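You operate a simulated robot arm through the tools that you are given. There is no shell and no other tool. Be economical: measure what you need, move in short steps, check, and stop when the job is done.

You are at the controls of a simulated robot arm. One attempt, no reset.

JOB
Clamp the stop at about 15 cm and wind the tube against it.
Fine: tighten the stop knob and put the grey lever down before winding; put the lever up again last.

Only the result counts: the job must be done as asked and must still hold three seconds after the hand-in. Knocking over, shifting, dropping, spilling or breaking anything else fails it.

ROBOT AND FRAMES
A 6-joint arm with a fingered hand on a trunk, on a base that drives. Base frame: it is fixed to the floor where the robot stands at the start and does not move with it; the origin is under the middle of the robot, x ahead of it, y to its left, z up; the surface under the hand at the start is at about z = 0.85. Lengths are in m, angles in degrees, forces in N, time in s.
With the tool pointing down near the work surface it reaches from about 0.26 to 0.5 m from the robot's upright axis, wherever it stands. Its first joint turns from -166.0 to 166.0 degrees. Places, roughly: grey dial [0.2, 0.5, 0.9]; grey lever [0.4, 0.2, 0.9]; handwheel [0.3, 0.4, 0.9]; lamp button [0.8, -0.1, 0.9]; stop knob [0.7, -0.1, 1]; wide blue stop [0.6, 0, 0.9]. Payload 2.3 kg.
The tool frame sits at the grasp point between the pads (the TCP): z along the fingers, y along the line on which they close. The tips reach 0.022 m beyond it. Largest opening 0.112 m; the body of the gripper starts 0.06 m behind the TCP. The gripper is a hand of 3 fingers: y runs from the thumb to the fingers, the wrist lies at [0, 0, -0.218] in the tool frame.
Orientation is that of the tool frame in the base frame, as a unit quaternion [x, y, z, w]. With the fingers straight down and closing along the base's y, the tool's x points along the base's -x, its y along +y and its z along -z.

CONTROLS
- The arm moves only by the tool move_arm. Its argument "moves" is a list of rows, each a list of 2 entries, a list of its own where there are three numbers: the shift along the base's x, y, z in m, then the turn, a rotation vector about the base's x, y, z in degrees. In form: [[[tx, ty, tz], [wx, wy, wz]], ...]. A call has 1 to 8 rows; each row is the pose to reach, as a shift and turn from the pose commanded when the call began. Rows are played at 5 a second. More than 0.05 m and 8.6 degrees between two rows, and nothing of the call is played. Where a pose cannot be reached the arm comes as near as it can. A force on the tool above 40 N (or 10 N above the force at the start of the call, whichever is more), or a blocked arm, ends the call early, and 0.2 s more pass. In this call time passes only in rows, and 0.2 s behind the last. It gives the time, the measured TCP pose, the force on the tool (base axes), the opening and the grip force at its end, in the units of the frame above (readings bear some noise), with the torque about the TCP (base axes, N m) and any sound that the robot's microphone picked up.
- Cameras (640 x 400 px; columns grow to the right, rows downward): "scene" is now at [0.0162, 0.1486, 1.5322]; the picture's right is [0.11, -0.99, 0.00], its down [-0.77, -0.08, -0.64] and it looks along [0.63, 0.07, -0.77] (base axes); focal length 282 px, centre (320, 200). "wrist" rides on the gripper at [0.066, 0.003, -0.08] in the tool frame; the picture's right is [-0.05, 1.00, 0.00], its down [-0.77, -0.04, -0.64] and it looks along [-0.64, -0.03, 0.77] (tool axes); focal length 275 px, centre (320, 200). There is no depth. A picture from a camera that has moved, and an enlarged one, comes with that camera's place and axes in the base frame and with its lens.
- capture(camera): a new picture of that camera. No time passes.
- lift_body(by): slides the trunk up (or, below 0, down) by that many m; the arm and the scene camera ride with it, the base frame stays. It gives what a move gives, with no picture.
- base_move(legs): drives the robot by 1 to 6 legs, each [ahead, left, turn to the left] in m, m and degrees, along the robot's own axes; the way and the turn of a leg run together, so that a leg with both is an arc; at most 1.5 m and 180 degrees a leg. The arm and the cameras ride along, it lands a little off, and it stops where it bumps. It gives what a move gives.
- move_fingers(finger1, finger2, thumb_bend): sets how far each is bent, from 0 (flat) to 1 (curled in); at 0.3 the hand is open as for a grip, at 0.7 the pads meet at the TCP. One left out holds its place. A second passes; each finger stops where it meets its share of the squeeze, and holds until it gets a number again. It is the only way to open and close the hand. It gives what a move gives, with no picture; readings hold the bend of each and the force on the fingers (four entries, about 0 where the hand has none), thumb and palm.
- head_to(pan, tilt): turns the head with the scene camera to pan (to the left, within 155 degrees either way) and tilt (down, from -29 to 69), counted from straight ahead of the robot. It gives what a move gives.
- enlarge(camera, box): a new picture of the part [left, top, right, bottom] of that camera's present view, enlarged. No time passes.
- finish_job(): hands the job in; it is judged then, once.

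Work in short steps. Places have to be worked out from the pictures, the camera data and where the tool is seen: move nearer, look again, correct. Check each grasp and each placing, and mend what went wrong. You have 120 turns and 98 pictures in all, those below and enlarged ones among them. Open the gripper and draw the arm clear of the work before you hand the job in, unless the task says otherwise; then end with one line.

The tools are called by a JSON object that holds its "name" and its "arguments". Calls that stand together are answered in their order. move_arm: Moves the arm, as the interface text tells. Its arguments: {"type":"object","properties":{"moves":{"type":"array","items":{"type":"array"}}},"required":["moves"]} The other tools are called the same way: lift_body (by) slides the trunk up or down; move_fingers (finger1, finger2, thumb_bend) moves the fingers one by one; base_move (legs) drives the base; head_to (pan, tilt) turns the head that bears the scene camera; capture (camera) takes a picture; enlarge (camera, box) takes an enlarged picture of a part of a camera's view; finish_job () hands the job in.

At the start:

```text
t: 0.0
ee_pos: [0.2905, 0.0001, 1.2283]
tool_rot: [0.001, 1.0, 0.0, 0.0]
wrist_force: [0.0, 0.2, -0.2]
torque: [-0.02, 0.02, -0.01]
width: 0.1118
grip_force: 0.0
shape: jaw
bend: [0.3, 0.3, 0.3]
finger forces: [0.0, 0.0, 0.0, 0.1, 0.1, 0.1]
trunk travel left (down, up): [-0.463, 0.127]
robot x, y, heading: [0.0015, -0.0015, -0.1]
head pan, tilt: [6.3, 50.6]
```

scene: 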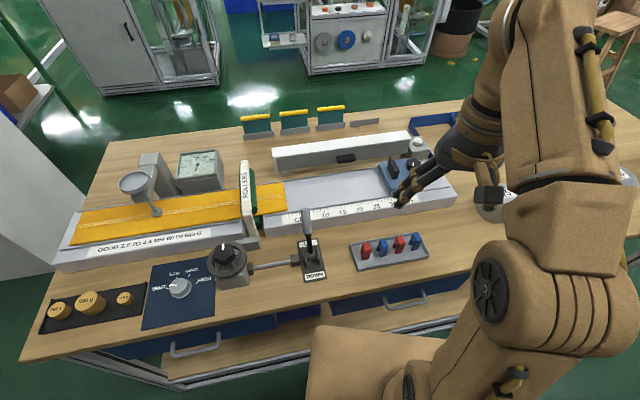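
wrist: 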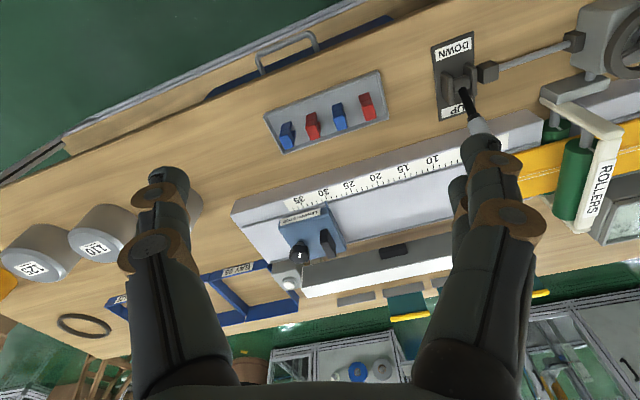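

The pictures show a bed with a cm scale, the blue stop, the rollers, the lever and the handwheel. I'll enlarge the parts that matter first.

{"name": "enlarge", "arguments": {"camera": "scene", "box": [200, 130, 460, 290]}}

{"name": "enlarge", "arguments": {"camera": "scene", "box": [20, 140, 340, 340]}}

{"name": "enlarge", "arguments": {"camera": "wrist", "box": [220, 130, 480, 300]}}

```text
2.46 times, centred on (330, 210) of scene
camera zoom: at [0.0162, 0.1486, 1.5322], right [0.11, -0.99, 0.0], down [-0.77, -0.08, -0.64], along [0.63, 0.07, -0.77], focal length 693 px, centre (295, 175)
```

zoom: 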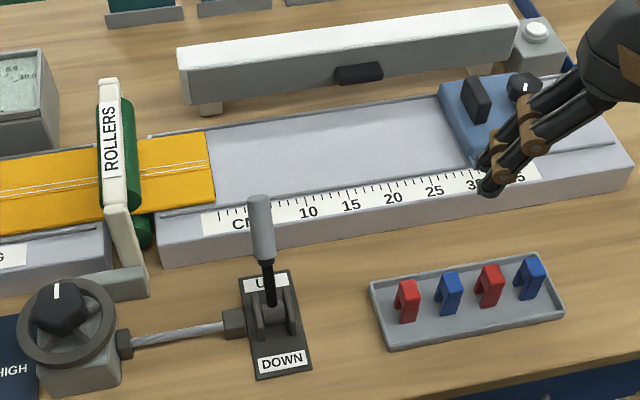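

```text
2.00 times, centred on (180, 240) of scene
camera zoom: at [0.0162, 0.1486, 1.5322], right [0.11, -0.99, 0.0], down [-0.77, -0.08, -0.64], along [0.63, 0.07, -0.77], focal length 563 px, centre (600, 120)
```

zoom: 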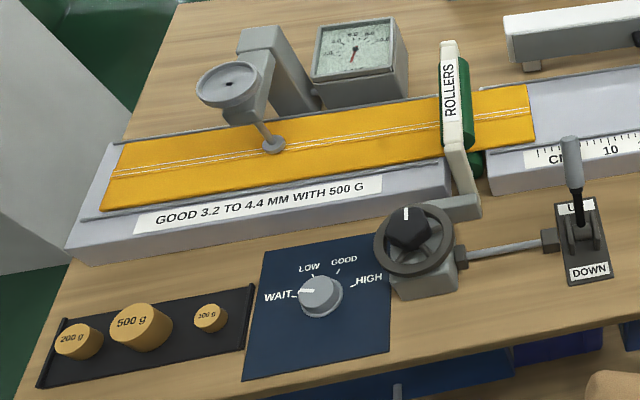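

```text
2.35 times, centred on (350, 215) of wrist
camera zoom: at [0.2243, 0.0024, 1.31], right [0.05, 1.0, 0.0], down [0.77, -0.04, 0.64], along [0.64, -0.03, -0.77], focal length 648 px, centre (249, 165)
```

zoom: 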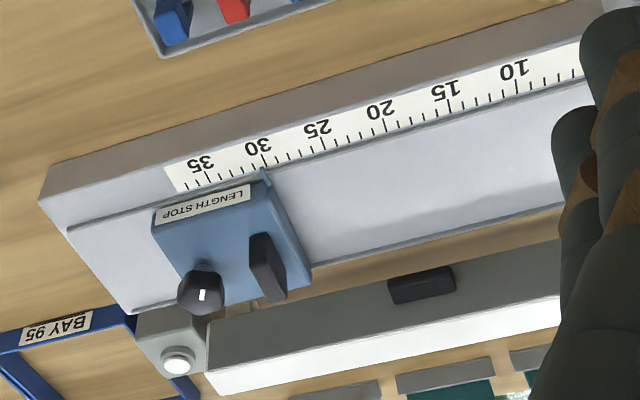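

The bench is turned about -18° in yaw, and the stop pointer is near 29.5 cm. I'll turn the robot square to the bench, then look down to see how much room the base has.

{"name": "base_move", "arguments": {"legs": [[0, 0, 18]]}}

{"name": "head_to", "arguments": {"pan": 0, "tilt": 69}}

{"name": "capture", "arguments": {"camera": "scene"}}

{"name": "capture", "arguments": {"camera": "wrist"}}

```text
t: 1.4
ee_pos: [0.275, 0.0886, 1.2289]
tool_rot: [-0.155, 0.988, 0.0, 0.0]
wrist_force: [0.0, 0.4, 1.3]
torque: [0.0, 0.01, -0.03]
width: 0.112
grip_force: 0.1
shape: jaw
bend: [0.3, 0.3, 0.3]
finger forces: [0.0, 0.1, 0.0, 0.0, 0.0, 0.0]
trunk travel left (down, up): [-0.463, 0.127]
robot x, y, heading: [0.0001, -0.0008, 18.0]
head pan, tilt: [6.3, 50.6]
```

```text
t: 2.2
ee_pos: [0.2753, 0.0894, 1.2296]
tool_rot: [-0.155, 0.988, 0.002, 0.0]
wrist_force: [-0.1, 0.7, 0.3]
torque: [0.0, 0.03, -0.01]
width: 0.112
grip_force: 0.0
shape: jaw
bend: [0.3, 0.3, 0.3]
finger forces: [0.1, 0.1, 0.0, 0.0, 0.0, 0.0]
trunk travel left (down, up): [-0.463, 0.127]
robot x, y, heading: [0.0004, 0.0005, 18.1]
head pan, tilt: [0.0, 68.8]
```

```text
92 pictures are left
camera scene: at [-0.047, 0.1322, 1.5111], right [0.31, -0.95, 0.0], down [-0.89, -0.29, -0.36], along [0.35, 0.11, -0.93], focal length 282 px, centre (320, 200)
```

scene: 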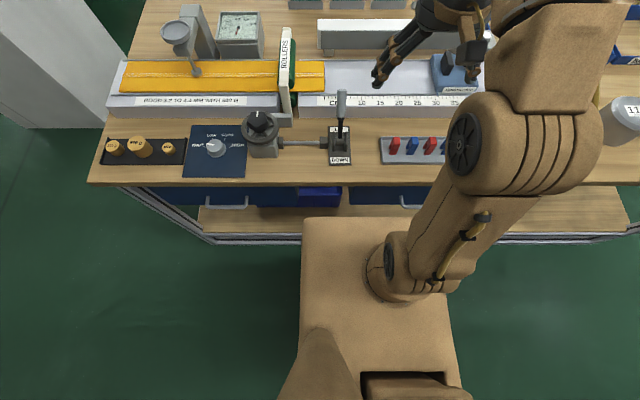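

```text
91 pictures are left
camera wrist: at [0.2125, 0.071, 1.31], right [-0.26, 0.97, 0.0], down [0.74, 0.2, 0.64], along [0.61, 0.17, -0.77], focal length 275 px, centre (320, 200)
```

wrist: 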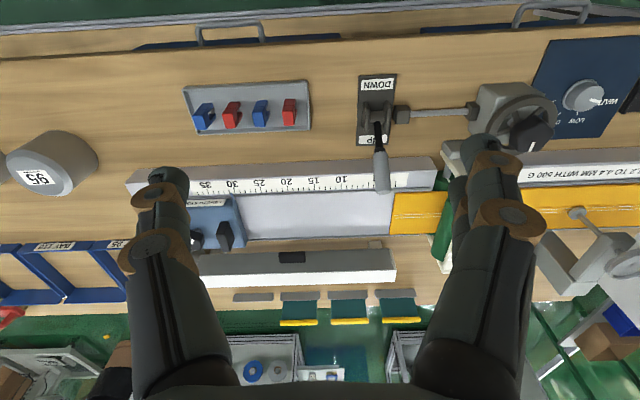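

The robot is now square to the bench, but the stop is about 0.6 m out. I'll move right and creep forward to find how near the base can get.

{"name": "base_move", "arguments": {"legs": [[0, -0.12, 0], [0.06, 0, 0]]}}

{"name": "capture", "arguments": {"camera": "scene"}}

```text
t: 4.0
ee_pos: [0.3721, -0.0063, 1.2279]
tool_rot: [-0.156, 0.988, 0.001, 0.0]
wrist_force: [0.4, -0.1, -0.5]
torque: [0.01, -0.02, 0.01]
width: 0.112
grip_force: 0.0
shape: jaw
bend: [0.3, 0.3, 0.3]
finger forces: [0.1, 0.0, 0.0, 0.0, 0.1, 0.0]
trunk travel left (down, up): [-0.463, 0.127]
robot x, y, heading: [0.093, -0.0956, 18.0]
head pan, tilt: [0.0, 68.8]
```

```text
90 pictures are left
camera scene: at [0.049, 0.0366, 1.511], right [0.31, -0.95, 0.0], down [-0.89, -0.29, -0.36], along [0.34, 0.11, -0.93], focal length 282 px, centre (320, 200)
```

scene: 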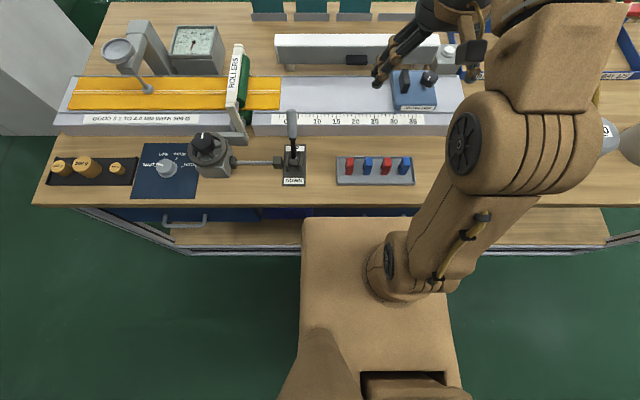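

It moved the full 0.06 m without a bump. I'll go forward another 0.08.

{"name": "base_move", "arguments": {"legs": [[0.08, 0, 0]]}}

{"name": "capture", "arguments": {"camera": "scene"}}

{"name": "capture", "arguments": {"camera": "wrist"}}

```text
t: 5.1
ee_pos: [0.4288, 0.0134, 1.2299]
tool_rot: [-0.157, 0.988, 0.001, 0.001]
wrist_force: [0.4, -0.2, -0.5]
torque: [0.03, -0.02, 0.0]
width: 0.1119
grip_force: 0.0
shape: jaw
bend: [0.3, 0.3, 0.3]
finger forces: [0.0, 0.0, 0.0, 0.1, 0.0, 0.1]
trunk travel left (down, up): [-0.463, 0.127]
robot x, y, heading: [0.1546, -0.0718, 18.1]
head pan, tilt: [0.0, 68.8]
stopped in leg 1: the robot was blocked; the commanded pose is now the measured one
```

```text
89 pictures are left
camera scene: at [0.1057, 0.055, 1.511], right [0.31, -0.95, 0.0], down [-0.89, -0.29, -0.36], along [0.35, 0.11, -0.93], focal length 282 px, centre (320, 200)
```

scene: 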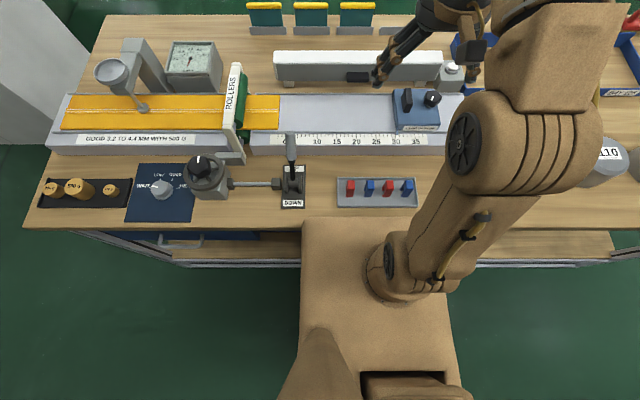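

```text
88 pictures are left
camera wrist: at [0.3657, -0.0056, 1.3102], right [-0.26, 0.96, 0.0], down [0.74, 0.2, 0.64], along [0.62, 0.17, -0.77], focal length 275 px, centre (320, 200)
```

wrist: 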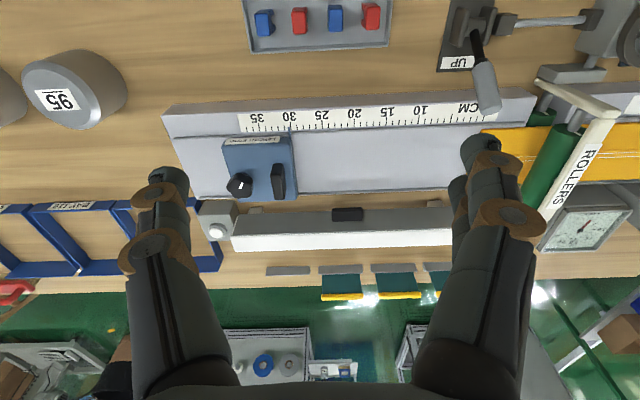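

The base is against the bench at n≈0.125, so the stop is now within reach. The fin is near (0.626, 0.0, 0.96). I'll part-close the fingers and go above it.

{"name": "move_fingers", "arguments": {"finger1": 0.45, "finger2": 0.45, "thumb_bend": 0.45}}

{"name": "move_arm", "arguments": {"moves": [[[0.03, -0.002, -0.02], [0, 0, 0]], [[0.06, -0.004, -0.04], [0, 0, 0]], [[0.09, -0.006, -0.06], [0, 0, 0]], [[0.12, -0.008, -0.08], [0, 0, 0]], [[0.15, -0.01, -0.1], [0, 0, 0]], [[0.175, -0.012, -0.12], [0, 0, 0]], [[0.194, -0.013, -0.13], [0, 0, 0]]]}}

{"name": "capture", "arguments": {"camera": "wrist"}}

{"name": "enlarge", "arguments": {"camera": "scene", "box": [300, 40, 500, 165]}}

```text
t: 6.1
ee_pos: [0.4296, 0.0129, 1.2279]
tool_rot: [-0.155, 0.988, 0.002, 0.001]
wrist_force: [-0.1, -0.3, 0.0]
torque: [-0.01, -0.01, -0.01]
width: 0.07
grip_force: 0.0
shape: fingers
bend: [0.45, 0.45, 0.45]
finger forces: [0.0, 0.0, 0.0, 0.0, 0.0, 0.1]
trunk travel left (down, up): [-0.463, 0.127]
robot x, y, heading: [0.1538, -0.0787, 18.1]
head pan, tilt: [0.0, 68.8]
```

```text
t: 7.7
ee_pos: [0.6036, 0.0086, 1.0902]
tool_rot: [-0.155, 0.988, 0.0, 0.0]
wrist_force: [0.4, -0.3, -0.6]
torque: [-0.02, 0.01, 0.01]
width: 0.07
grip_force: 0.1
shape: fingers
bend: [0.45, 0.45, 0.45]
finger forces: [0.1, 0.0, 0.0, 0.1, 0.1, 0.0]
out of reach, approached as far as the arm can: row 6, 7
trunk travel left (down, up): [-0.463, 0.127]
robot x, y, heading: [0.1508, -0.076, 18.2]
head pan, tilt: [0.0, 68.8]
```

```text
87 pictures are left
camera wrist: at [0.54, -0.0087, 1.1722], right [-0.26, 0.96, 0.0], down [0.74, 0.2, 0.64], along [0.61, 0.17, -0.77], focal length 275 px, centre (320, 200)
```

wrist: 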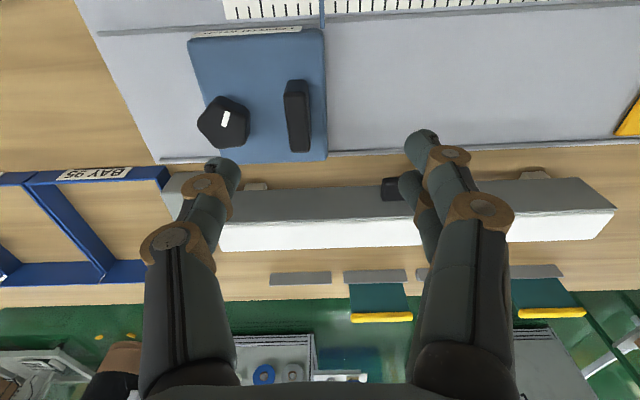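

```text
3.20 times, centred on (400, 102) of scene
camera zoom: at [0.1094, 0.0555, 1.5111], right [0.31, -0.95, 0.0], down [-0.89, -0.29, -0.36], along [0.34, 0.11, -0.93], focal length 901 px, centre (64, 512)
```

zoom: 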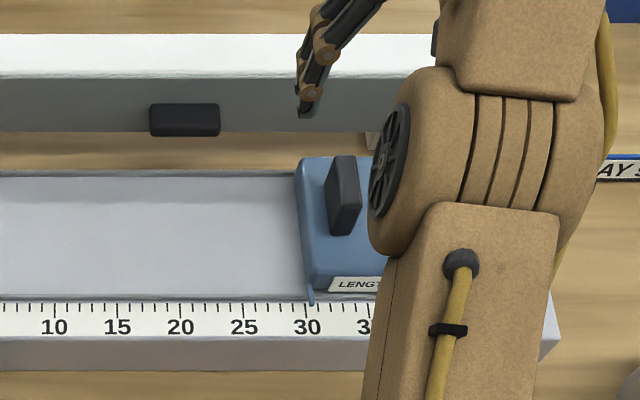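

At this height the arm runs out at about 0.46 m. Raising the trunk should give reach lower down, so I'll lift it and move over the fin.

{"name": "lift_body", "arguments": {"by": 0.1}}

{"name": "move_arm", "arguments": {"moves": [[[0.0, 0.0, -0.05], [0, 0, 0]], [[0.01, -0.004, -0.1], [0, 0, 0]], [[0.02, -0.008, -0.13], [0, 0, 0]], [[0.033, -0.012, -0.155], [0, 0, 0]]]}}

{"name": "capture", "arguments": {"camera": "wrist"}}

{"name": "capture", "arguments": {"camera": "scene"}}

```text
t: 9.1
ee_pos: [0.6017, 0.0092, 1.1901]
tool_rot: [-0.155, 0.988, 0.001, 0.002]
wrist_force: [-1.6, 0.1, -0.3]
torque: [0.03, 0.0, 0.02]
width: 0.07
grip_force: 0.0
shape: fingers
bend: [0.45, 0.45, 0.45]
finger forces: [0.1, 0.1, 0.1, 0.1, 0.0, 0.1]
trunk travel left (down, up): [-0.563, 0.027]
robot x, y, heading: [0.1553, -0.0796, 18.2]
head pan, tilt: [0.0, 68.8]
```

```text
refused: row 2 steps farther than a row can; nothing moved
```

```text
85 pictures are left
camera wrist: at [0.5383, -0.0088, 1.2731], right [-0.26, 0.96, 0.0], down [0.74, 0.2, 0.64], along [0.62, 0.17, -0.77], focal length 275 px, centre (320, 200)
```

wrist: 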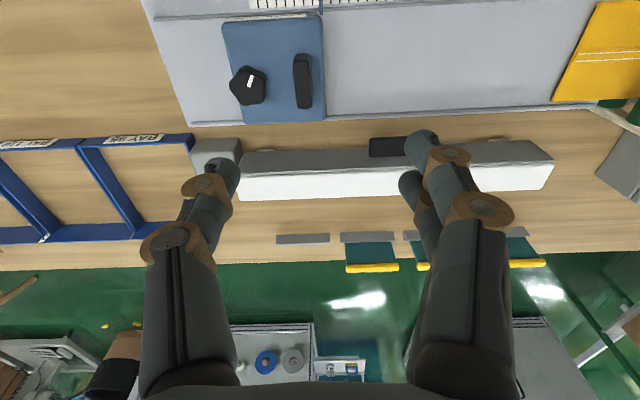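

```text
84 pictures are left
camera scene: at [0.1073, 0.0555, 1.611], right [0.31, -0.95, 0.0], down [-0.89, -0.29, -0.36], along [0.34, 0.11, -0.93], focal length 282 px, centre (320, 200)
```

scene: 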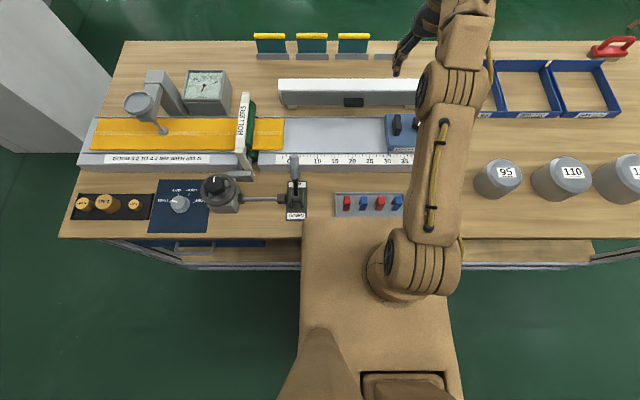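

The step was too big, so I'll use smaller rows.

{"name": "move_arm", "arguments": {"moves": [[[0.0, 0.0, -0.04], [0, 0, 0]], [[0.008, -0.002, -0.08], [0, 0, 0]], [[0.016, -0.005, -0.115], [0, 0, 0]], [[0.025, -0.008, -0.14], [0, 0, 0]], [[0.033, -0.011, -0.155], [0, 0, 0]]]}}

{"name": "capture", "arguments": {"camera": "wrist"}}

{"name": "enlarge", "arguments": {"camera": "scene", "box": [340, 60, 460, 180]}}

```text
t: 10.3
ee_pos: [0.6343, -0.0018, 1.0354]
tool_rot: [-0.155, 0.988, 0.001, 0.002]
wrist_force: [0.3, 0.2, 0.2]
torque: [0.0, 0.01, -0.02]
width: 0.0697
grip_force: 0.1
shape: fingers
bend: [0.45, 0.45, 0.45]
finger forces: [0.1, 0.0, 0.0, 0.0, 0.0, 0.1]
trunk travel left (down, up): [-0.563, 0.027]
robot x, y, heading: [0.1528, -0.0757, 18.0]
head pan, tilt: [0.0, 68.8]
```

```text
83 pictures are left
camera wrist: at [0.5718, -0.0194, 1.1171], right [-0.26, 0.97, 0.0], down [0.74, 0.2, 0.64], along [0.62, 0.17, -0.77], focal length 275 px, centre (320, 200)
```

wrist: 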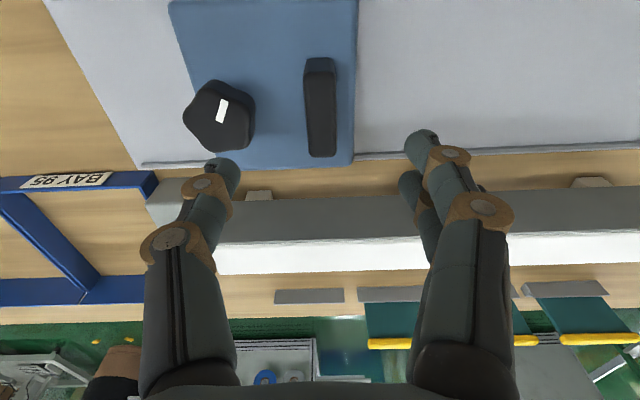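

```text
3.33 times, centred on (400, 120) of scene
camera zoom: at [0.1075, 0.0553, 1.6111], right [0.31, -0.95, 0.0], down [-0.89, -0.29, -0.36], along [0.34, 0.11, -0.93], focal length 939 px, centre (53, 467)
```

zoom: 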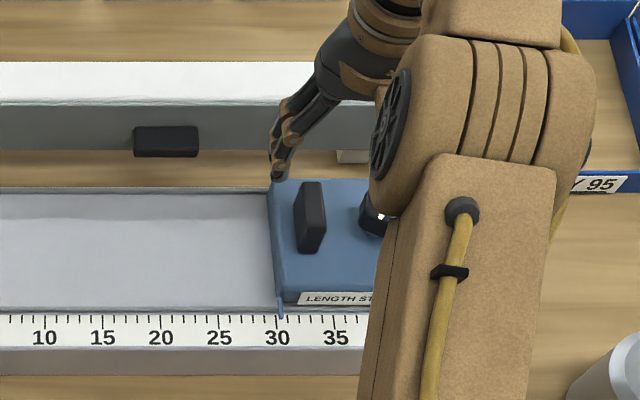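

The fin is centred laterally under the TCP. The knob is close to the thumb, so I'll narrow the hand before going down.

{"name": "move_fingers", "arguments": {"finger1": 0.56, "finger2": 0.56, "thumb_bend": 0.56}}

{"name": "move_arm", "arguments": {"moves": [[[0.001, 0.0, -0.02], [0, 0, 0]], [[0.002, 0.001, -0.04], [0, 0, 0]], [[0.002, 0.001, -0.05], [0, 0, 0]]]}}

{"name": "capture", "arguments": {"camera": "wrist"}}

{"name": "enlarge", "arguments": {"camera": "scene", "box": [340, 60, 460, 180]}}

```text
t: 11.3
ee_pos: [0.6341, -0.0012, 1.0359]
tool_rot: [-0.155, 0.988, 0.001, 0.002]
wrist_force: [-0.4, 0.7, 0.8]
torque: [0.0, 0.01, 0.0]
width: 0.0386
grip_force: 0.0
shape: fingers
bend: [0.56, 0.56, 0.56]
finger forces: [0.1, 0.0, 0.0, 0.0, 0.0, 0.0]
trunk travel left (down, up): [-0.563, 0.027]
robot x, y, heading: [0.1556, -0.0773, 18.2]
head pan, tilt: [0.0, 68.8]
```

```text
t: 12.1
ee_pos: [0.6366, 0.0, 0.9863]
tool_rot: [-0.156, 0.988, 0.001, 0.002]
wrist_force: [-1.0, -0.4, 1.3]
torque: [-0.01, -0.03, -0.02]
width: 0.0389
grip_force: 0.1
shape: fingers
bend: [0.56, 0.56, 0.56]
finger forces: [0.0, 0.1, 0.0, 0.1, 0.0, 0.1]
trunk travel left (down, up): [-0.563, 0.027]
robot x, y, heading: [0.1554, -0.0781, 18.0]
head pan, tilt: [0.0, 68.8]
```

```text
81 pictures are left
camera wrist: at [0.573, -0.0185, 1.0675], right [-0.26, 0.96, 0.0], down [0.74, 0.2, 0.64], along [0.62, 0.17, -0.77], focal length 275 px, centre (320, 200)
```

wrist: 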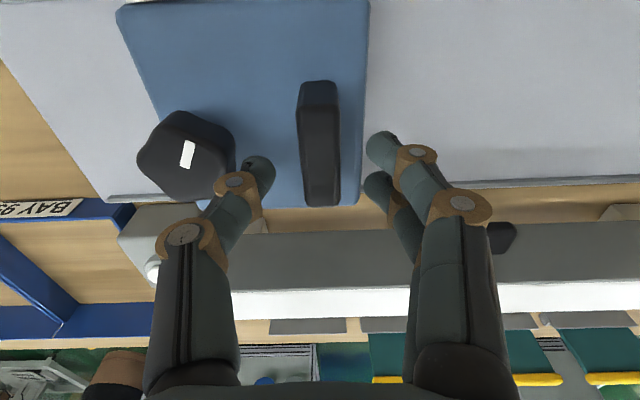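

```text
3.33 times, centred on (400, 120) of scene
camera zoom: at [0.1073, 0.0555, 1.611], right [0.31, -0.95, 0.0], down [-0.89, -0.29, -0.36], along [0.34, 0.11, -0.93], focal length 939 px, centre (53, 467)
```

zoom: 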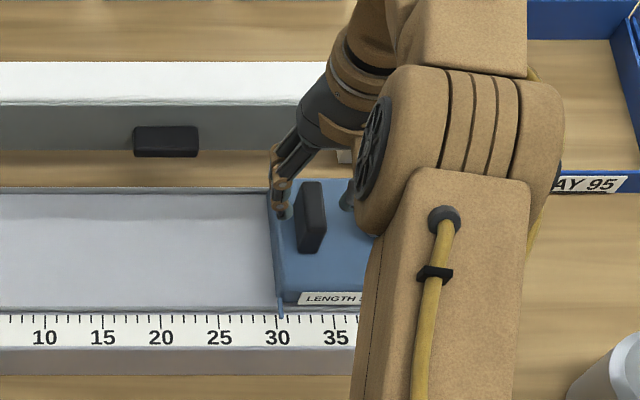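

The fin top is at about z 0.96 and is well centred. I'll descend around it, watching the force.

{"name": "move_arm", "arguments": {"moves": [[[0, 0, -0.012], [0, 0, 0]], [[0, 0, -0.024], [0, 0, 0]], [[0, 0, -0.032], [0, 0, 0]]]}}

{"name": "capture", "arguments": {"camera": "wrist"}}

```text
t: 12.9
ee_pos: [0.6364, -0.0012, 0.9579]
tool_rot: [-0.156, 0.988, 0.0, 0.004]
wrist_force: [0.4, 1.0, 12.0]
torque: [-0.36, -0.1, 0.03]
width: 0.0379
grip_force: 5.1
shape: fingers
bend: [0.56, 0.56, 0.57]
finger forces: [0.0, 0.0, 0.0, 0.0, 11.8, 0.0]
trunk travel left (down, up): [-0.563, 0.027]
robot x, y, heading: [0.1544, -0.0754, 17.7]
head pan, tilt: [0.0, 68.8]
```

```text
79 pictures are left
camera wrist: at [0.5728, -0.0188, 1.0383], right [-0.26, 0.96, 0.0], down [0.74, 0.2, 0.64], along [0.62, 0.17, -0.77], focal length 275 px, centre (320, 200)
```

wrist: 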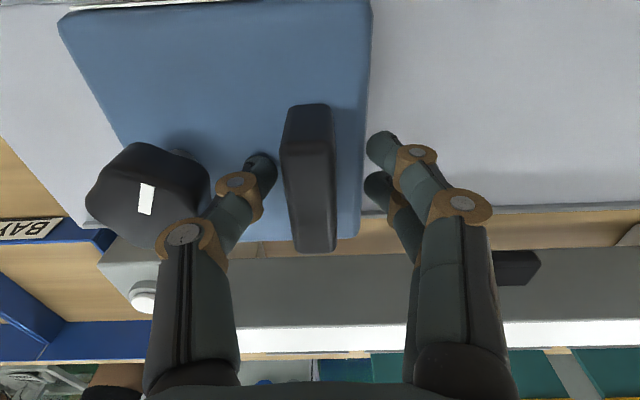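

The thumb tip is touching the block top. I'll rise a few mm, shift slightly toward the thumb side, and close on the fin.

{"name": "move_arm", "arguments": {"moves": [[[0.001, -0.003, 0.006], [0, 0, 0]]]}}

{"name": "move_fingers", "arguments": {"finger1": 0.7, "finger2": 0.7, "thumb_bend": 0.7}}

{"name": "capture", "arguments": {"camera": "wrist"}}

```text
t: 13.3
ee_pos: [0.6383, -0.0029, 0.962]
tool_rot: [-0.155, 0.988, 0.0, 0.001]
wrist_force: [-1.3, 1.1, 0.3]
torque: [0.05, -0.02, 0.02]
width: 0.0371
grip_force: 0.2
shape: fingers
bend: [0.56, 0.56, 0.56]
finger forces: [0.0, 0.0, 0.0, 0.0, 1.1, 0.0]
trunk travel left (down, up): [-0.563, 0.027]
robot x, y, heading: [0.1548, -0.0774, 17.7]
head pan, tilt: [0.0, 68.8]
```

```text
t: 14.3
ee_pos: [0.6372, -0.0035, 0.9615]
tool_rot: [-0.156, 0.988, 0.001, 0.002]
wrist_force: [-1.6, 0.0, -2.7]
torque: [-0.04, 0.01, -0.02]
width: 0.0149
grip_force: 5.8
shape: fingers
bend: [0.65, 0.65, 0.66]
finger forces: [2.7, 2.7, 0.1, 0.0, 5.8, 0.0]
trunk travel left (down, up): [-0.563, 0.027]
robot x, y, heading: [0.1535, -0.0786, 18.0]
head pan, tilt: [0.0, 68.8]
```

```text
78 pictures are left
camera wrist: at [0.5741, -0.0216, 1.0431], right [-0.26, 0.96, 0.0], down [0.74, 0.2, 0.64], along [0.62, 0.17, -0.77], focal length 275 px, centre (320, 200)
```

wrist: 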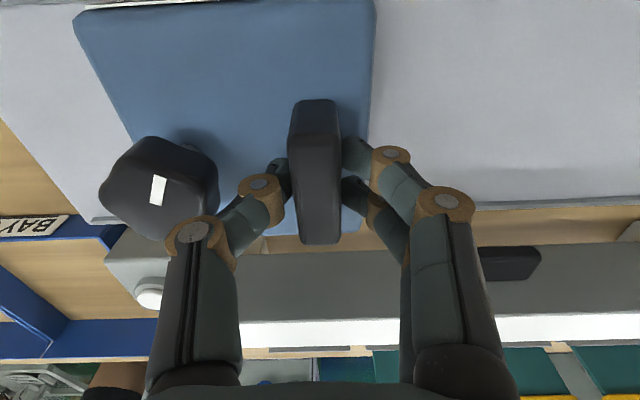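

The fin is held with about 6 N. I'll slide the stop 0.148 m along the bed towards the rollers.

{"name": "move_arm", "arguments": {"moves": [[[-0.0057, 0.0176, 0], [0, 0, 0]], [[-0.0114, 0.0352, 0], [0, 0, 0]], [[-0.0171, 0.0528, 0], [0, 0, 0]], [[-0.0228, 0.0704, 0], [0, 0, 0]], [[-0.0286, 0.088, 0], [0, 0, 0]], [[-0.0343, 0.1056, 0], [0, 0, 0]], [[-0.04, 0.1232, 0], [0, 0, 0]], [[-0.0457, 0.1408, 0], [0, 0, 0]]]}}

{"name": "capture", "arguments": {"camera": "scene"}}

{"name": "enlarge", "arguments": {"camera": "scene", "box": [260, 60, 420, 180]}}

```text
t: 16.1
ee_pos: [0.5909, 0.1395, 0.9598]
tool_rot: [-0.156, 0.988, 0.0, 0.001]
wrist_force: [-1.9, 0.9, 0.4]
torque: [0.02, 0.05, 0.02]
width: 0.0148
grip_force: 6.1
shape: fingers
bend: [0.66, 0.66, 0.67]
finger forces: [3.2, 3.3, 0.0, 0.0, 5.8, 0.0]
trunk travel left (down, up): [-0.563, 0.027]
robot x, y, heading: [0.1536, -0.0749, 18.2]
head pan, tilt: [0.0, 68.8]
```

```text
77 pictures are left
camera scene: at [0.1063, 0.0569, 1.6108], right [0.31, -0.95, 0.0], down [-0.89, -0.29, -0.36], along [0.35, 0.11, -0.93], focal length 282 px, centre (320, 200)
```

scene: 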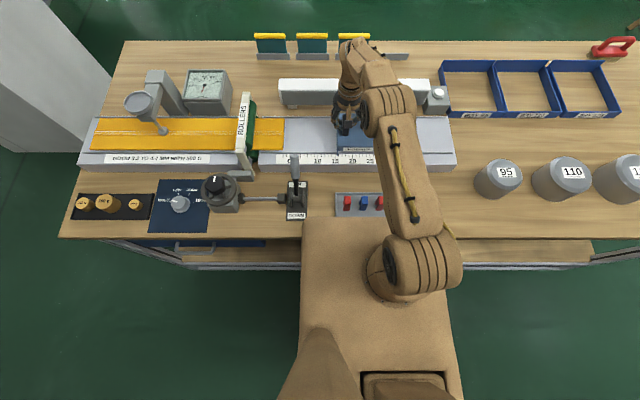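

```text
3.33 times, centred on (340, 120) of scene
camera zoom: at [0.1063, 0.0569, 1.6108], right [0.31, -0.95, 0.0], down [-0.89, -0.29, -0.36], along [0.35, 0.11, -0.93], focal length 939 px, centre (253, 467)
```

zoom: 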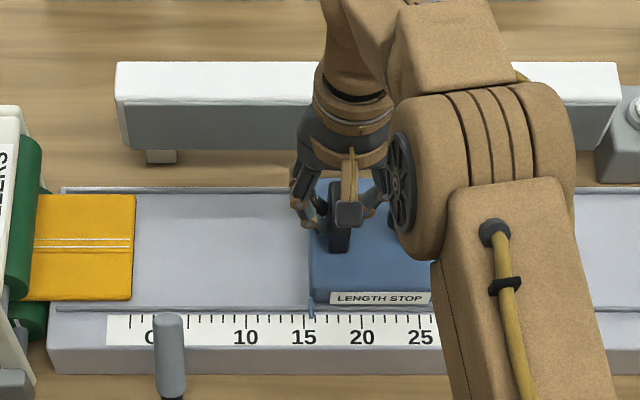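

It followed well and now reads about 15.5. I'll zoom in on the pointer.

{"name": "enlarge", "arguments": {"camera": "scene", "box": [315, 130, 365, 165]}}

```text
11.43 times, centred on (340, 148) of scene
camera zoom: at [0.1063, 0.0569, 1.6108], right [0.31, -0.95, 0.0], down [-0.89, -0.29, -0.36], along [0.35, 0.11, -0.93], focal length 3219 px, centre (91, 800)
```

zoom: 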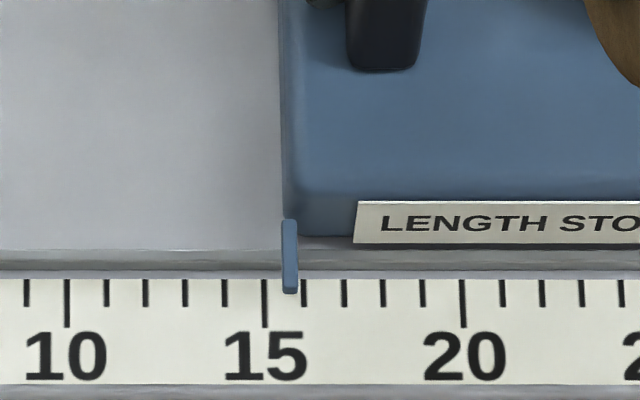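

The pointer reads about 15.6, so I'll nudge it 6 mm more.

{"name": "move_arm", "arguments": {"moves": [[[-0.001, 0.003, 0], [0, 0, 0]], [[-0.002, 0.0061, 0], [0, 0, 0]]]}}

{"name": "enlarge", "arguments": {"camera": "scene", "box": [315, 130, 365, 165]}}

```text
t: 16.7
ee_pos: [0.5907, 0.1434, 0.9623]
tool_rot: [-0.155, 0.988, 0.001, 0.002]
wrist_force: [-1.0, 0.5, -0.2]
torque: [0.01, 0.01, 0.01]
width: 0.0145
grip_force: 6.4
shape: fingers
bend: [0.66, 0.66, 0.67]
finger forces: [3.0, 3.0, 0.0, 0.0, 6.3, 0.1]
trunk travel left (down, up): [-0.563, 0.027]
robot x, y, heading: [0.1532, -0.078, 17.8]
head pan, tilt: [0.0, 68.8]
```

```text
11.43 times, centred on (340, 148) of scene
camera zoom: at [0.1069, 0.0556, 1.611], right [0.31, -0.95, 0.0], down [-0.89, -0.29, -0.36], along [0.34, 0.11, -0.93], focal length 3219 px, centre (91, 800)
```

zoom: 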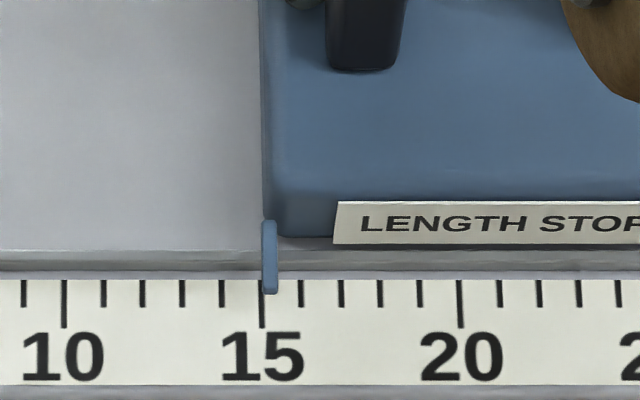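

It reads about 15.1. I'll release gently, rise, move over the knob and look.

{"name": "move_fingers", "arguments": {"finger1": 0.56, "finger2": 0.56, "thumb_bend": 0.56}}

{"name": "move_arm", "arguments": {"moves": [[[0, 0, 0.02], [0, 0, 0]], [[0, 0, 0.05], [0, 0, 0]], [[0, 0, 0.08], [0, 0, 0]], [[0.009, -0.029, 0.08], [0, 0, 0]], [[0.018, -0.057, 0.08], [0, 0, 0]]]}}

{"name": "move_fingers", "arguments": {"finger1": 0.42, "finger2": 0.42, "thumb_bend": 0.42}}

{"name": "capture", "arguments": {"camera": "wrist"}}

{"name": "enlarge", "arguments": {"camera": "scene", "box": [315, 130, 365, 165]}}

```text
t: 17.7
ee_pos: [0.5899, 0.1437, 0.961]
tool_rot: [-0.156, 0.988, 0.001, 0.002]
wrist_force: [-0.7, 2.0, 0.4]
torque: [-0.02, 0.02, 0.02]
width: 0.0373
grip_force: 0.5
shape: fingers
bend: [0.56, 0.56, 0.56]
finger forces: [0.0, 0.0, 0.0, 0.0, 1.0, 0.0]
trunk travel left (down, up): [-0.563, 0.027]
robot x, y, heading: [0.1497, -0.0768, 18.0]
head pan, tilt: [0.0, 68.8]
```

```text
t: 18.9
ee_pos: [0.6069, 0.0854, 1.0422]
tool_rot: [-0.155, 0.988, 0.0, 0.002]
wrist_force: [0.0, -1.2, -0.7]
torque: [-0.03, 0.04, 0.0]
width: 0.0376
grip_force: 0.0
shape: fingers
bend: [0.56, 0.56, 0.56]
finger forces: [0.0, 0.1, 0.1, 0.0, 0.0, 0.0]
trunk travel left (down, up): [-0.563, 0.027]
robot x, y, heading: [0.1523, -0.0763, 17.8]
head pan, tilt: [0.0, 68.8]
```

```text
t: 19.9
ee_pos: [0.6069, 0.084, 1.0425]
tool_rot: [-0.156, 0.988, 0.001, 0.002]
wrist_force: [-0.1, 0.4, 0.6]
torque: [-0.02, 0.04, 0.03]
width: 0.0775
grip_force: 0.1
shape: fingers
bend: [0.42, 0.42, 0.42]
finger forces: [0.0, 0.0, 0.0, 0.0, 0.0, 0.0]
trunk travel left (down, up): [-0.563, 0.027]
robot x, y, heading: [0.1522, -0.0765, 17.9]
head pan, tilt: [0.0, 68.8]
```

```text
73 pictures are left
camera wrist: at [0.5437, 0.0671, 1.1229], right [-0.26, 0.96, 0.0], down [0.74, 0.2, 0.64], along [0.62, 0.17, -0.77], focal length 275 px, centre (320, 200)
```

wrist: 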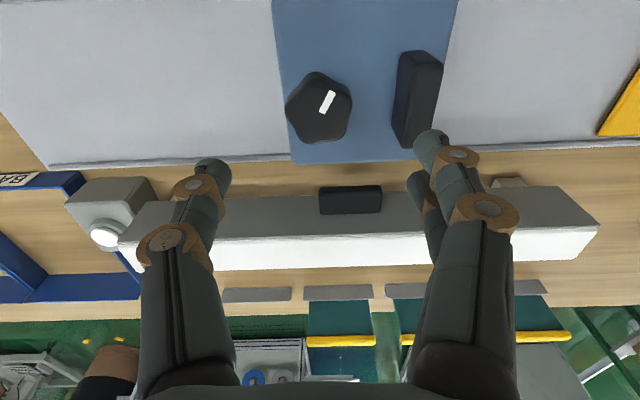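

```text
11.43 times, centred on (340, 148) of scene
camera zoom: at [0.1072, 0.0555, 1.611], right [0.31, -0.95, 0.0], down [-0.89, -0.29, -0.36], along [0.34, 0.11, -0.93], focal length 3219 px, centre (91, 800)
```

zoom: 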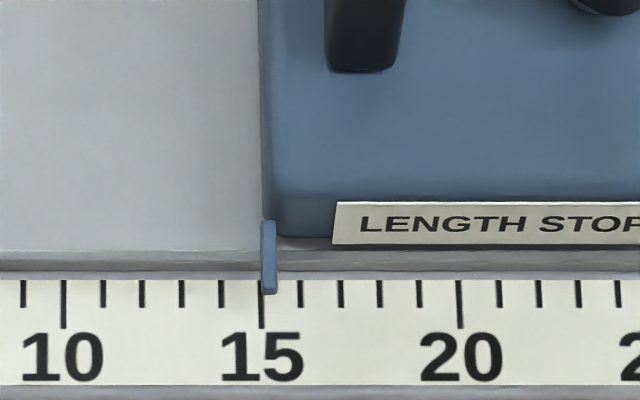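

The stop hasn't moved. The knob centre is at about n 0.600, straight under the TCP. I'll pre-turn the hand +51° so I get a long clockwise stroke, and narrow the fingers.

{"name": "move_arm", "arguments": {"moves": [[[0, 0, 0], [0, 0, 8.5]], [[0, 0, 0], [0, 0, 17]], [[0, 0, 0], [0, 0, 25.5]], [[0, 0, 0], [0, 0, 34]], [[0, 0, 0], [0, 0, 42.5]], [[-0.002, 0, 0], [0, 0, 51]], [[-0.003, -0.001, -0.015], [0, 0, 51]], [[-0.003, -0.001, -0.03], [0, 0, 51]]]}}

{"name": "move_fingers", "arguments": {"finger1": 0.47, "finger2": 0.47, "thumb_bend": 0.47}}

{"name": "capture", "arguments": {"camera": "wrist"}}

{"name": "capture", "arguments": {"camera": "scene"}}

```text
t: 21.7
ee_pos: [0.604, 0.0863, 1.0115]
tool_rot: [-0.566, 0.825, 0.001, 0.001]
wrist_force: [-0.1, 0.2, 0.6]
torque: [0.05, -0.02, -0.02]
width: 0.0773
grip_force: 0.0
shape: fingers
bend: [0.42, 0.42, 0.42]
finger forces: [0.0, 0.0, 0.0, 0.1, 0.0, 0.0]
trunk travel left (down, up): [-0.563, 0.027]
robot x, y, heading: [0.156, -0.0798, 17.8]
head pan, tilt: [0.0, 68.8]
```

```text
t: 22.7
ee_pos: [0.605, 0.0858, 1.0119]
tool_rot: [-0.565, 0.825, 0.002, 0.001]
wrist_force: [-0.6, -0.9, 0.7]
torque: [0.02, 0.01, -0.05]
width: 0.064
grip_force: 0.1
shape: fingers
bend: [0.47, 0.47, 0.47]
finger forces: [0.0, 0.0, 0.0, 0.1, 0.0, 0.1]
trunk travel left (down, up): [-0.563, 0.027]
robot x, y, heading: [0.1586, -0.0776, 18.1]
head pan, tilt: [0.0, 68.8]
```

```text
71 pictures are left
camera wrist: at [0.579, 0.0244, 1.0922], right [-0.92, 0.4, 0.0], down [0.31, 0.7, 0.64], along [0.26, 0.58, -0.77], focal length 275 px, centre (320, 200)
```

wrist: 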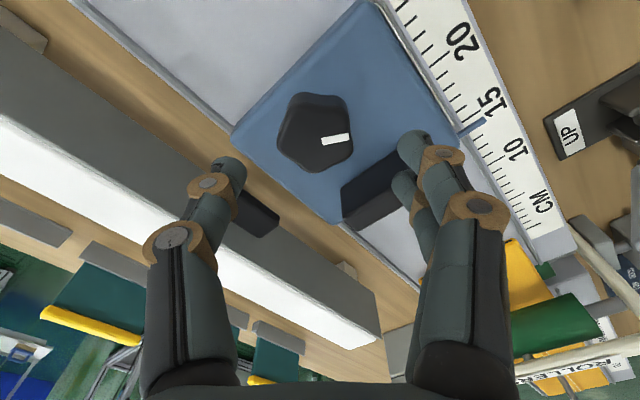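

```text
70 pictures are left
camera scene: at [0.1072, 0.0555, 1.611], right [0.31, -0.95, 0.0], down [-0.89, -0.29, -0.36], along [0.34, 0.11, -0.93], focal length 282 px, centre (320, 200)
```

scene: 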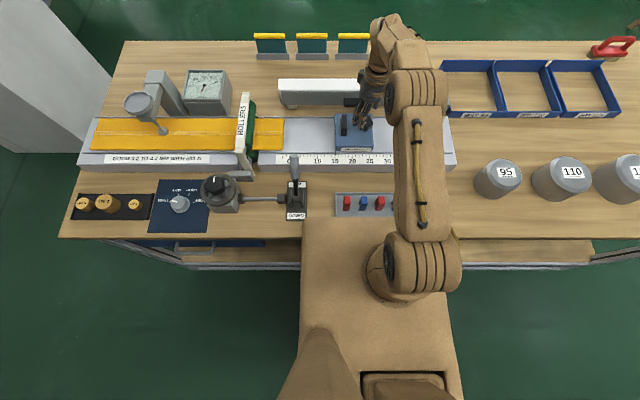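

From two views the knob centre is about (0.6075, 0.0843), with its top near z 0.957. I'll centre, descend to z≈0.964 and close.

{"name": "move_arm", "arguments": {"moves": [[[0.0015, -0.001, -0.016], [0, 0, 0]], [[0.0025, -0.0015, -0.032], [0, 0, 0]], [[0.0025, -0.0015, -0.047], [0, 0, 0]]]}}

{"name": "capture", "arguments": {"camera": "wrist"}}

```text
t: 23.5
ee_pos: [0.6077, 0.0822, 0.9649]
tool_rot: [-0.566, 0.825, 0.001, 0.0]
wrist_force: [-0.8, 0.8, -0.2]
torque: [-0.04, -0.01, -0.02]
width: 0.0646
grip_force: 0.1
shape: fingers
bend: [0.47, 0.47, 0.47]
finger forces: [0.1, 0.0, 0.0, 0.0, 0.1, 0.1]
trunk travel left (down, up): [-0.563, 0.027]
robot x, y, heading: [0.1559, -0.0764, 17.8]
head pan, tilt: [0.0, 68.8]
```

```text
69 pictures are left
camera wrist: at [0.5814, 0.022, 1.0455], right [-0.91, 0.4, 0.0], down [0.31, 0.7, 0.64], along [0.26, 0.58, -0.77], focal length 275 px, centre (320, 200)
```

wrist: 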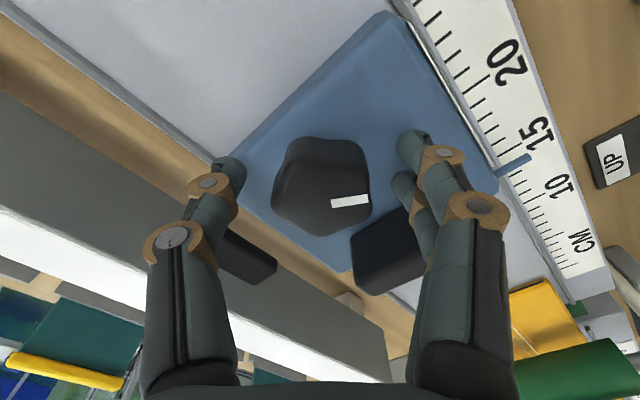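

The knob is centred between the pads, so I'll close.

{"name": "move_fingers", "arguments": {"finger1": 0.75, "finger2": 0.75, "thumb_bend": 0.75}}

{"name": "capture", "arguments": {"camera": "wrist"}}

```text
t: 24.5
ee_pos: [0.6078, 0.0852, 0.9643]
tool_rot: [-0.565, 0.825, 0.002, 0.0]
wrist_force: [-4.0, -1.9, -10.4]
torque: [-0.02, 0.04, 0.01]
width: 0.0315
grip_force: 19.7
shape: fingers
bend: [0.6, 0.59, 0.63]
finger forces: [10.8, 10.5, 0.0, 0.0, 17.1, 0.0]
trunk travel left (down, up): [-0.563, 0.027]
robot x, y, heading: [0.156, -0.076, 18.0]
head pan, tilt: [0.0, 68.8]
```

```text
68 pictures are left
camera wrist: at [0.5814, 0.0221, 1.0454], right [-0.92, 0.4, 0.0], down [0.31, 0.7, 0.64], along [0.26, 0.58, -0.77], focal length 275 px, centre (320, 200)
```

wrist: 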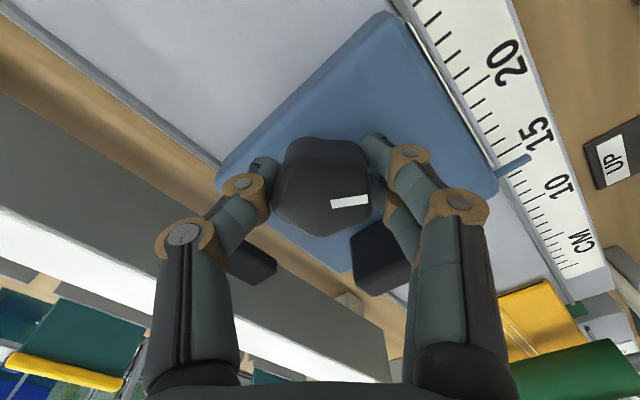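

It's gripped at about 20 N and the pointer still looks to be at 15. I'll turn clockwise, seen from above, in small rows and watch the torque.

{"name": "move_arm", "arguments": {"moves": [[[0, 0, 0], [0, 0, -8]], [[0, 0, 0], [0, 0, -16]], [[0, 0, 0], [0, 0, -24]], [[0, 0, 0], [0, 0, -32]], [[0, 0, 0], [0, 0, -40]], [[0, 0, 0], [0, 0, -48]]]}}

{"name": "capture", "arguments": {"camera": "wrist"}}

```text
t: 25.9
ee_pos: [0.6062, 0.0844, 0.9625]
tool_rot: [-0.179, 0.984, 0.002, 0.002]
wrist_force: [-7.8, -2.2, -9.6]
torque: [-0.11, 0.13, 0.08]
width: 0.0316
grip_force: 17.7
shape: fingers
bend: [0.6, 0.59, 0.63]
finger forces: [10.6, 8.1, 0.1, 0.0, 17.7, 0.1]
trunk travel left (down, up): [-0.563, 0.027]
robot x, y, heading: [0.1543, -0.0754, 18.0]
head pan, tilt: [0.0, 68.8]
```

```text
67 pictures are left
camera wrist: at [0.544, 0.0624, 1.0451], right [-0.31, 0.95, 0.0], down [0.73, 0.24, 0.64], along [0.61, 0.2, -0.77], focal length 275 px, centre (320, 200)
```

wrist: 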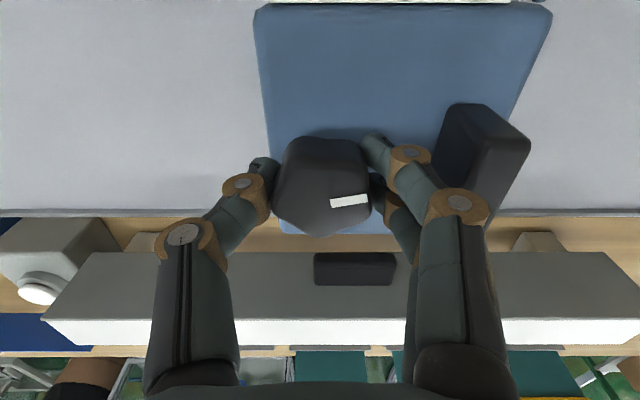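

The knob turned with the hand and there's hardly any torque yet. I'll continue.

{"name": "move_arm", "arguments": {"moves": [[[0, 0, 0], [0, 0, -8]], [[0, 0, 0], [0, 0, -16]], [[0, 0, 0], [0, 0, -24]], [[0, 0, 0], [0, 0, -32]], [[0, 0, 0], [0, 0, -40]], [[0, 0, 0], [0, 0, -48]], [[0, 0, 0], [0, 0, -56]]]}}

{"name": "capture", "arguments": {"camera": "wrist"}}

```text
t: 27.5
ee_pos: [0.6081, 0.0843, 0.9638]
tool_rot: [0.303, 0.953, 0.0, 0.003]
wrist_force: [-6.0, -1.1, -11.1]
torque: [-0.07, 0.13, 0.07]
width: 0.0318
grip_force: 17.9
shape: fingers
bend: [0.6, 0.6, 0.63]
finger forces: [8.6, 7.6, 0.0, 0.1, 19.2, 0.1]
trunk travel left (down, up): [-0.563, 0.027]
robot x, y, heading: [0.1535, -0.077, 17.7]
head pan, tilt: [0.0, 68.8]
```

```text
66 pictures are left
camera wrist: at [0.5552, 0.1239, 1.0456], right [0.61, 0.79, 0.0], down [0.61, -0.47, 0.64], along [0.5, -0.39, -0.77], focal length 275 px, centre (320, 200)
```

wrist: 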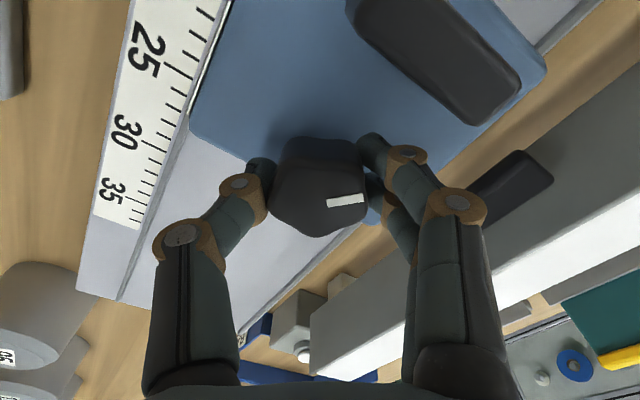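

That's 104° turned with no stop yet. I'll go on.

{"name": "move_arm", "arguments": {"moves": [[[0, 0, 0], [0, 0, -8]], [[0, 0, 0], [0, 0, -16]], [[0, 0, 0], [0, 0, -24]], [[0, 0, 0], [0, 0, -32]], [[0, 0, 0], [0, 0, -40]], [[0, 0, 0], [0, 0, -48]], [[0, 0, 0], [0, 0, -56]]]}}

{"name": "capture", "arguments": {"camera": "wrist"}}

```text
t: 29.1
ee_pos: [0.6073, 0.085, 0.9641]
tool_rot: [0.714, 0.7, -0.001, 0.002]
wrist_force: [-1.5, 3.3, -7.3]
torque: [0.04, 0.12, 0.42]
width: 0.0304
grip_force: 17.3
shape: fingers
bend: [0.61, 0.6, 0.63]
finger forces: [11.3, 8.6, 0.0, 0.0, 16.2, 0.0]
trunk travel left (down, up): [-0.563, 0.027]
robot x, y, heading: [0.1551, -0.0789, 18.0]
head pan, tilt: [0.0, 68.8]
```

```text
65 pictures are left
camera wrist: at [0.613, 0.1509, 1.0452], right [1.0, -0.07, 0.0], down [-0.05, -0.77, 0.64], along [-0.04, -0.64, -0.77], focal length 275 px, centre (320, 200)
```

wrist: 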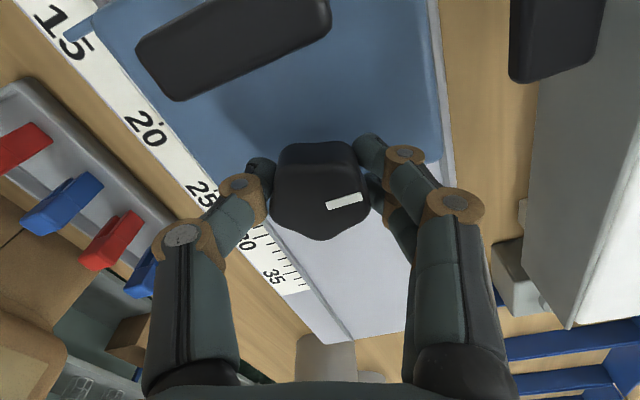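

Torque has risen to 0.42 N m, so it's biting. I'll turn a bit more to see whether it is tight.

{"name": "move_arm", "arguments": {"moves": [[[0, 0, 0], [0, 0, -6]], [[0, 0, 0], [0, 0, -12]], [[0, 0, 0], [0, 0, -18]]]}}

{"name": "capture", "arguments": {"camera": "wrist"}}

```text
t: 29.9
ee_pos: [0.6099, 0.0877, 0.9625]
tool_rot: [0.815, 0.58, -0.002, 0.003]
wrist_force: [4.8, 17.0, -9.7]
torque: [0.26, 0.0, 0.62]
width: 0.0265
grip_force: 21.7
shape: fingers
bend: [0.62, 0.6, 0.64]
finger forces: [19.3, 9.2, 0.1, 0.0, 14.8, 0.1]
trunk travel left (down, up): [-0.563, 0.027]
robot x, y, heading: [0.1561, -0.0765, 17.8]
head pan, tilt: [0.0, 68.8]
```

```text
64 pictures are left
camera wrist: at [0.6347, 0.1494, 1.0437], right [0.93, -0.37, 0.0], down [-0.29, -0.71, 0.64], along [-0.24, -0.6, -0.77], focal length 275 px, centre (320, 200)
```

wrist: 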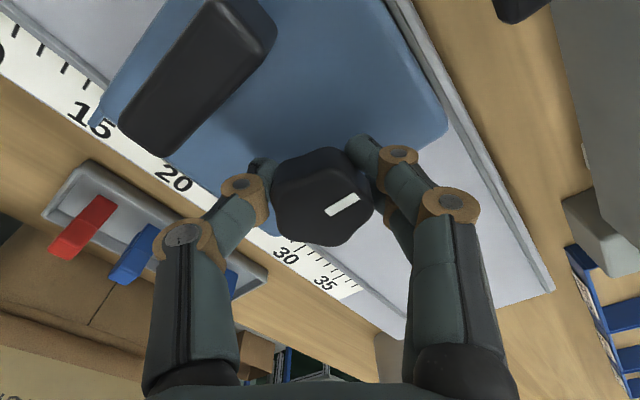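

The knob no longer follows the hand and the torque is about 0.6 N m, so it's tight. I'll open and rise straight up.

{"name": "move_fingers", "arguments": {"finger1": 0.47, "finger2": 0.47, "thumb_bend": 0.47}}

{"name": "move_arm", "arguments": {"moves": [[[0, 0, 0.03], [0, 0, 0]], [[0, 0, 0.06], [0, 0, 0]], [[0, 0, 0.1], [0, 0, 8]], [[0, 0, 0.14], [0, 0, 16]], [[0, 0, 0.17], [0, 0, 24]], [[0, 0, 0.17], [0, 0, 32]], [[0, 0, 0.17], [0, 0, 40]]]}}

{"name": "enlarge", "arguments": {"camera": "scene", "box": [315, 130, 365, 165]}}

{"name": "capture", "arguments": {"camera": "wrist"}}

```text
t: 30.9
ee_pos: [0.6082, 0.0841, 0.9642]
tool_rot: [0.815, 0.58, -0.001, 0.002]
wrist_force: [-0.1, -0.1, -1.1]
torque: [0.0, -0.01, 0.01]
width: 0.0631
grip_force: 0.0
shape: fingers
bend: [0.47, 0.47, 0.47]
finger forces: [0.0, 0.0, 0.0, 0.0, 0.0, 0.0]
trunk travel left (down, up): [-0.563, 0.027]
robot x, y, heading: [0.153, -0.075, 18.0]
head pan, tilt: [0.0, 68.8]
```

```text
t: 32.5
ee_pos: [0.6083, 0.0824, 1.1342]
tool_rot: [0.566, 0.824, 0.0, 0.003]
wrist_force: [0.0, 0.4, 0.0]
torque: [0.0, 0.0, 0.01]
width: 0.0631
grip_force: 0.0
shape: fingers
bend: [0.47, 0.47, 0.47]
finger forces: [0.0, 0.1, 0.0, 0.1, 0.0, 0.1]
trunk travel left (down, up): [-0.563, 0.027]
robot x, y, heading: [0.1551, -0.0754, 18.1]
head pan, tilt: [0.0, 68.8]
```

```text
11.43 times, centred on (340, 148) of scene
camera zoom: at [0.1073, 0.0555, 1.611], right [0.31, -0.95, 0.0], down [-0.89, -0.29, -0.36], along [0.34, 0.11, -0.93], focal length 3219 px, centre (91, 800)
```

zoom: 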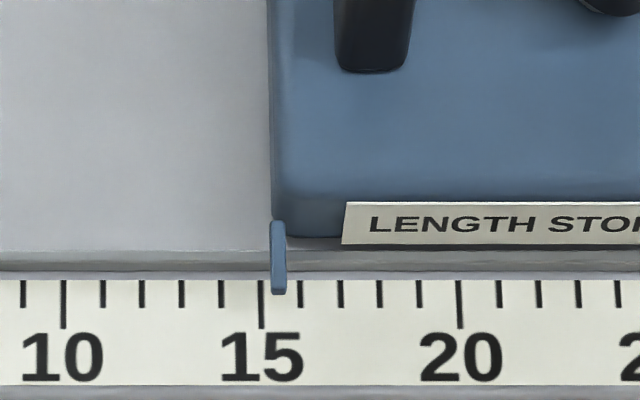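

```text
62 pictures are left
camera wrist: at [0.5872, 0.1463, 1.2153], right [0.95, 0.31, 0.0], down [0.24, -0.73, 0.64], along [0.2, -0.61, -0.77], focal length 275 px, centre (320, 200)
```

wrist: 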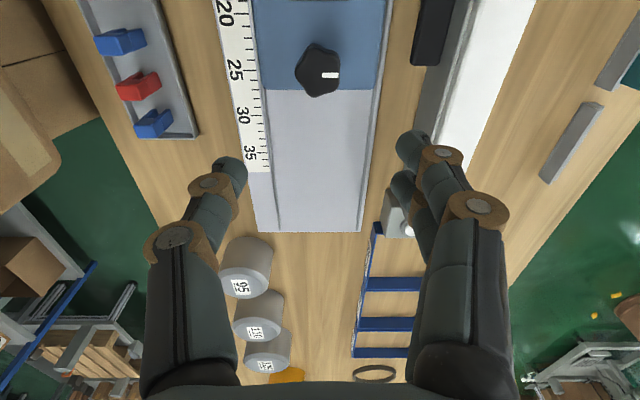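

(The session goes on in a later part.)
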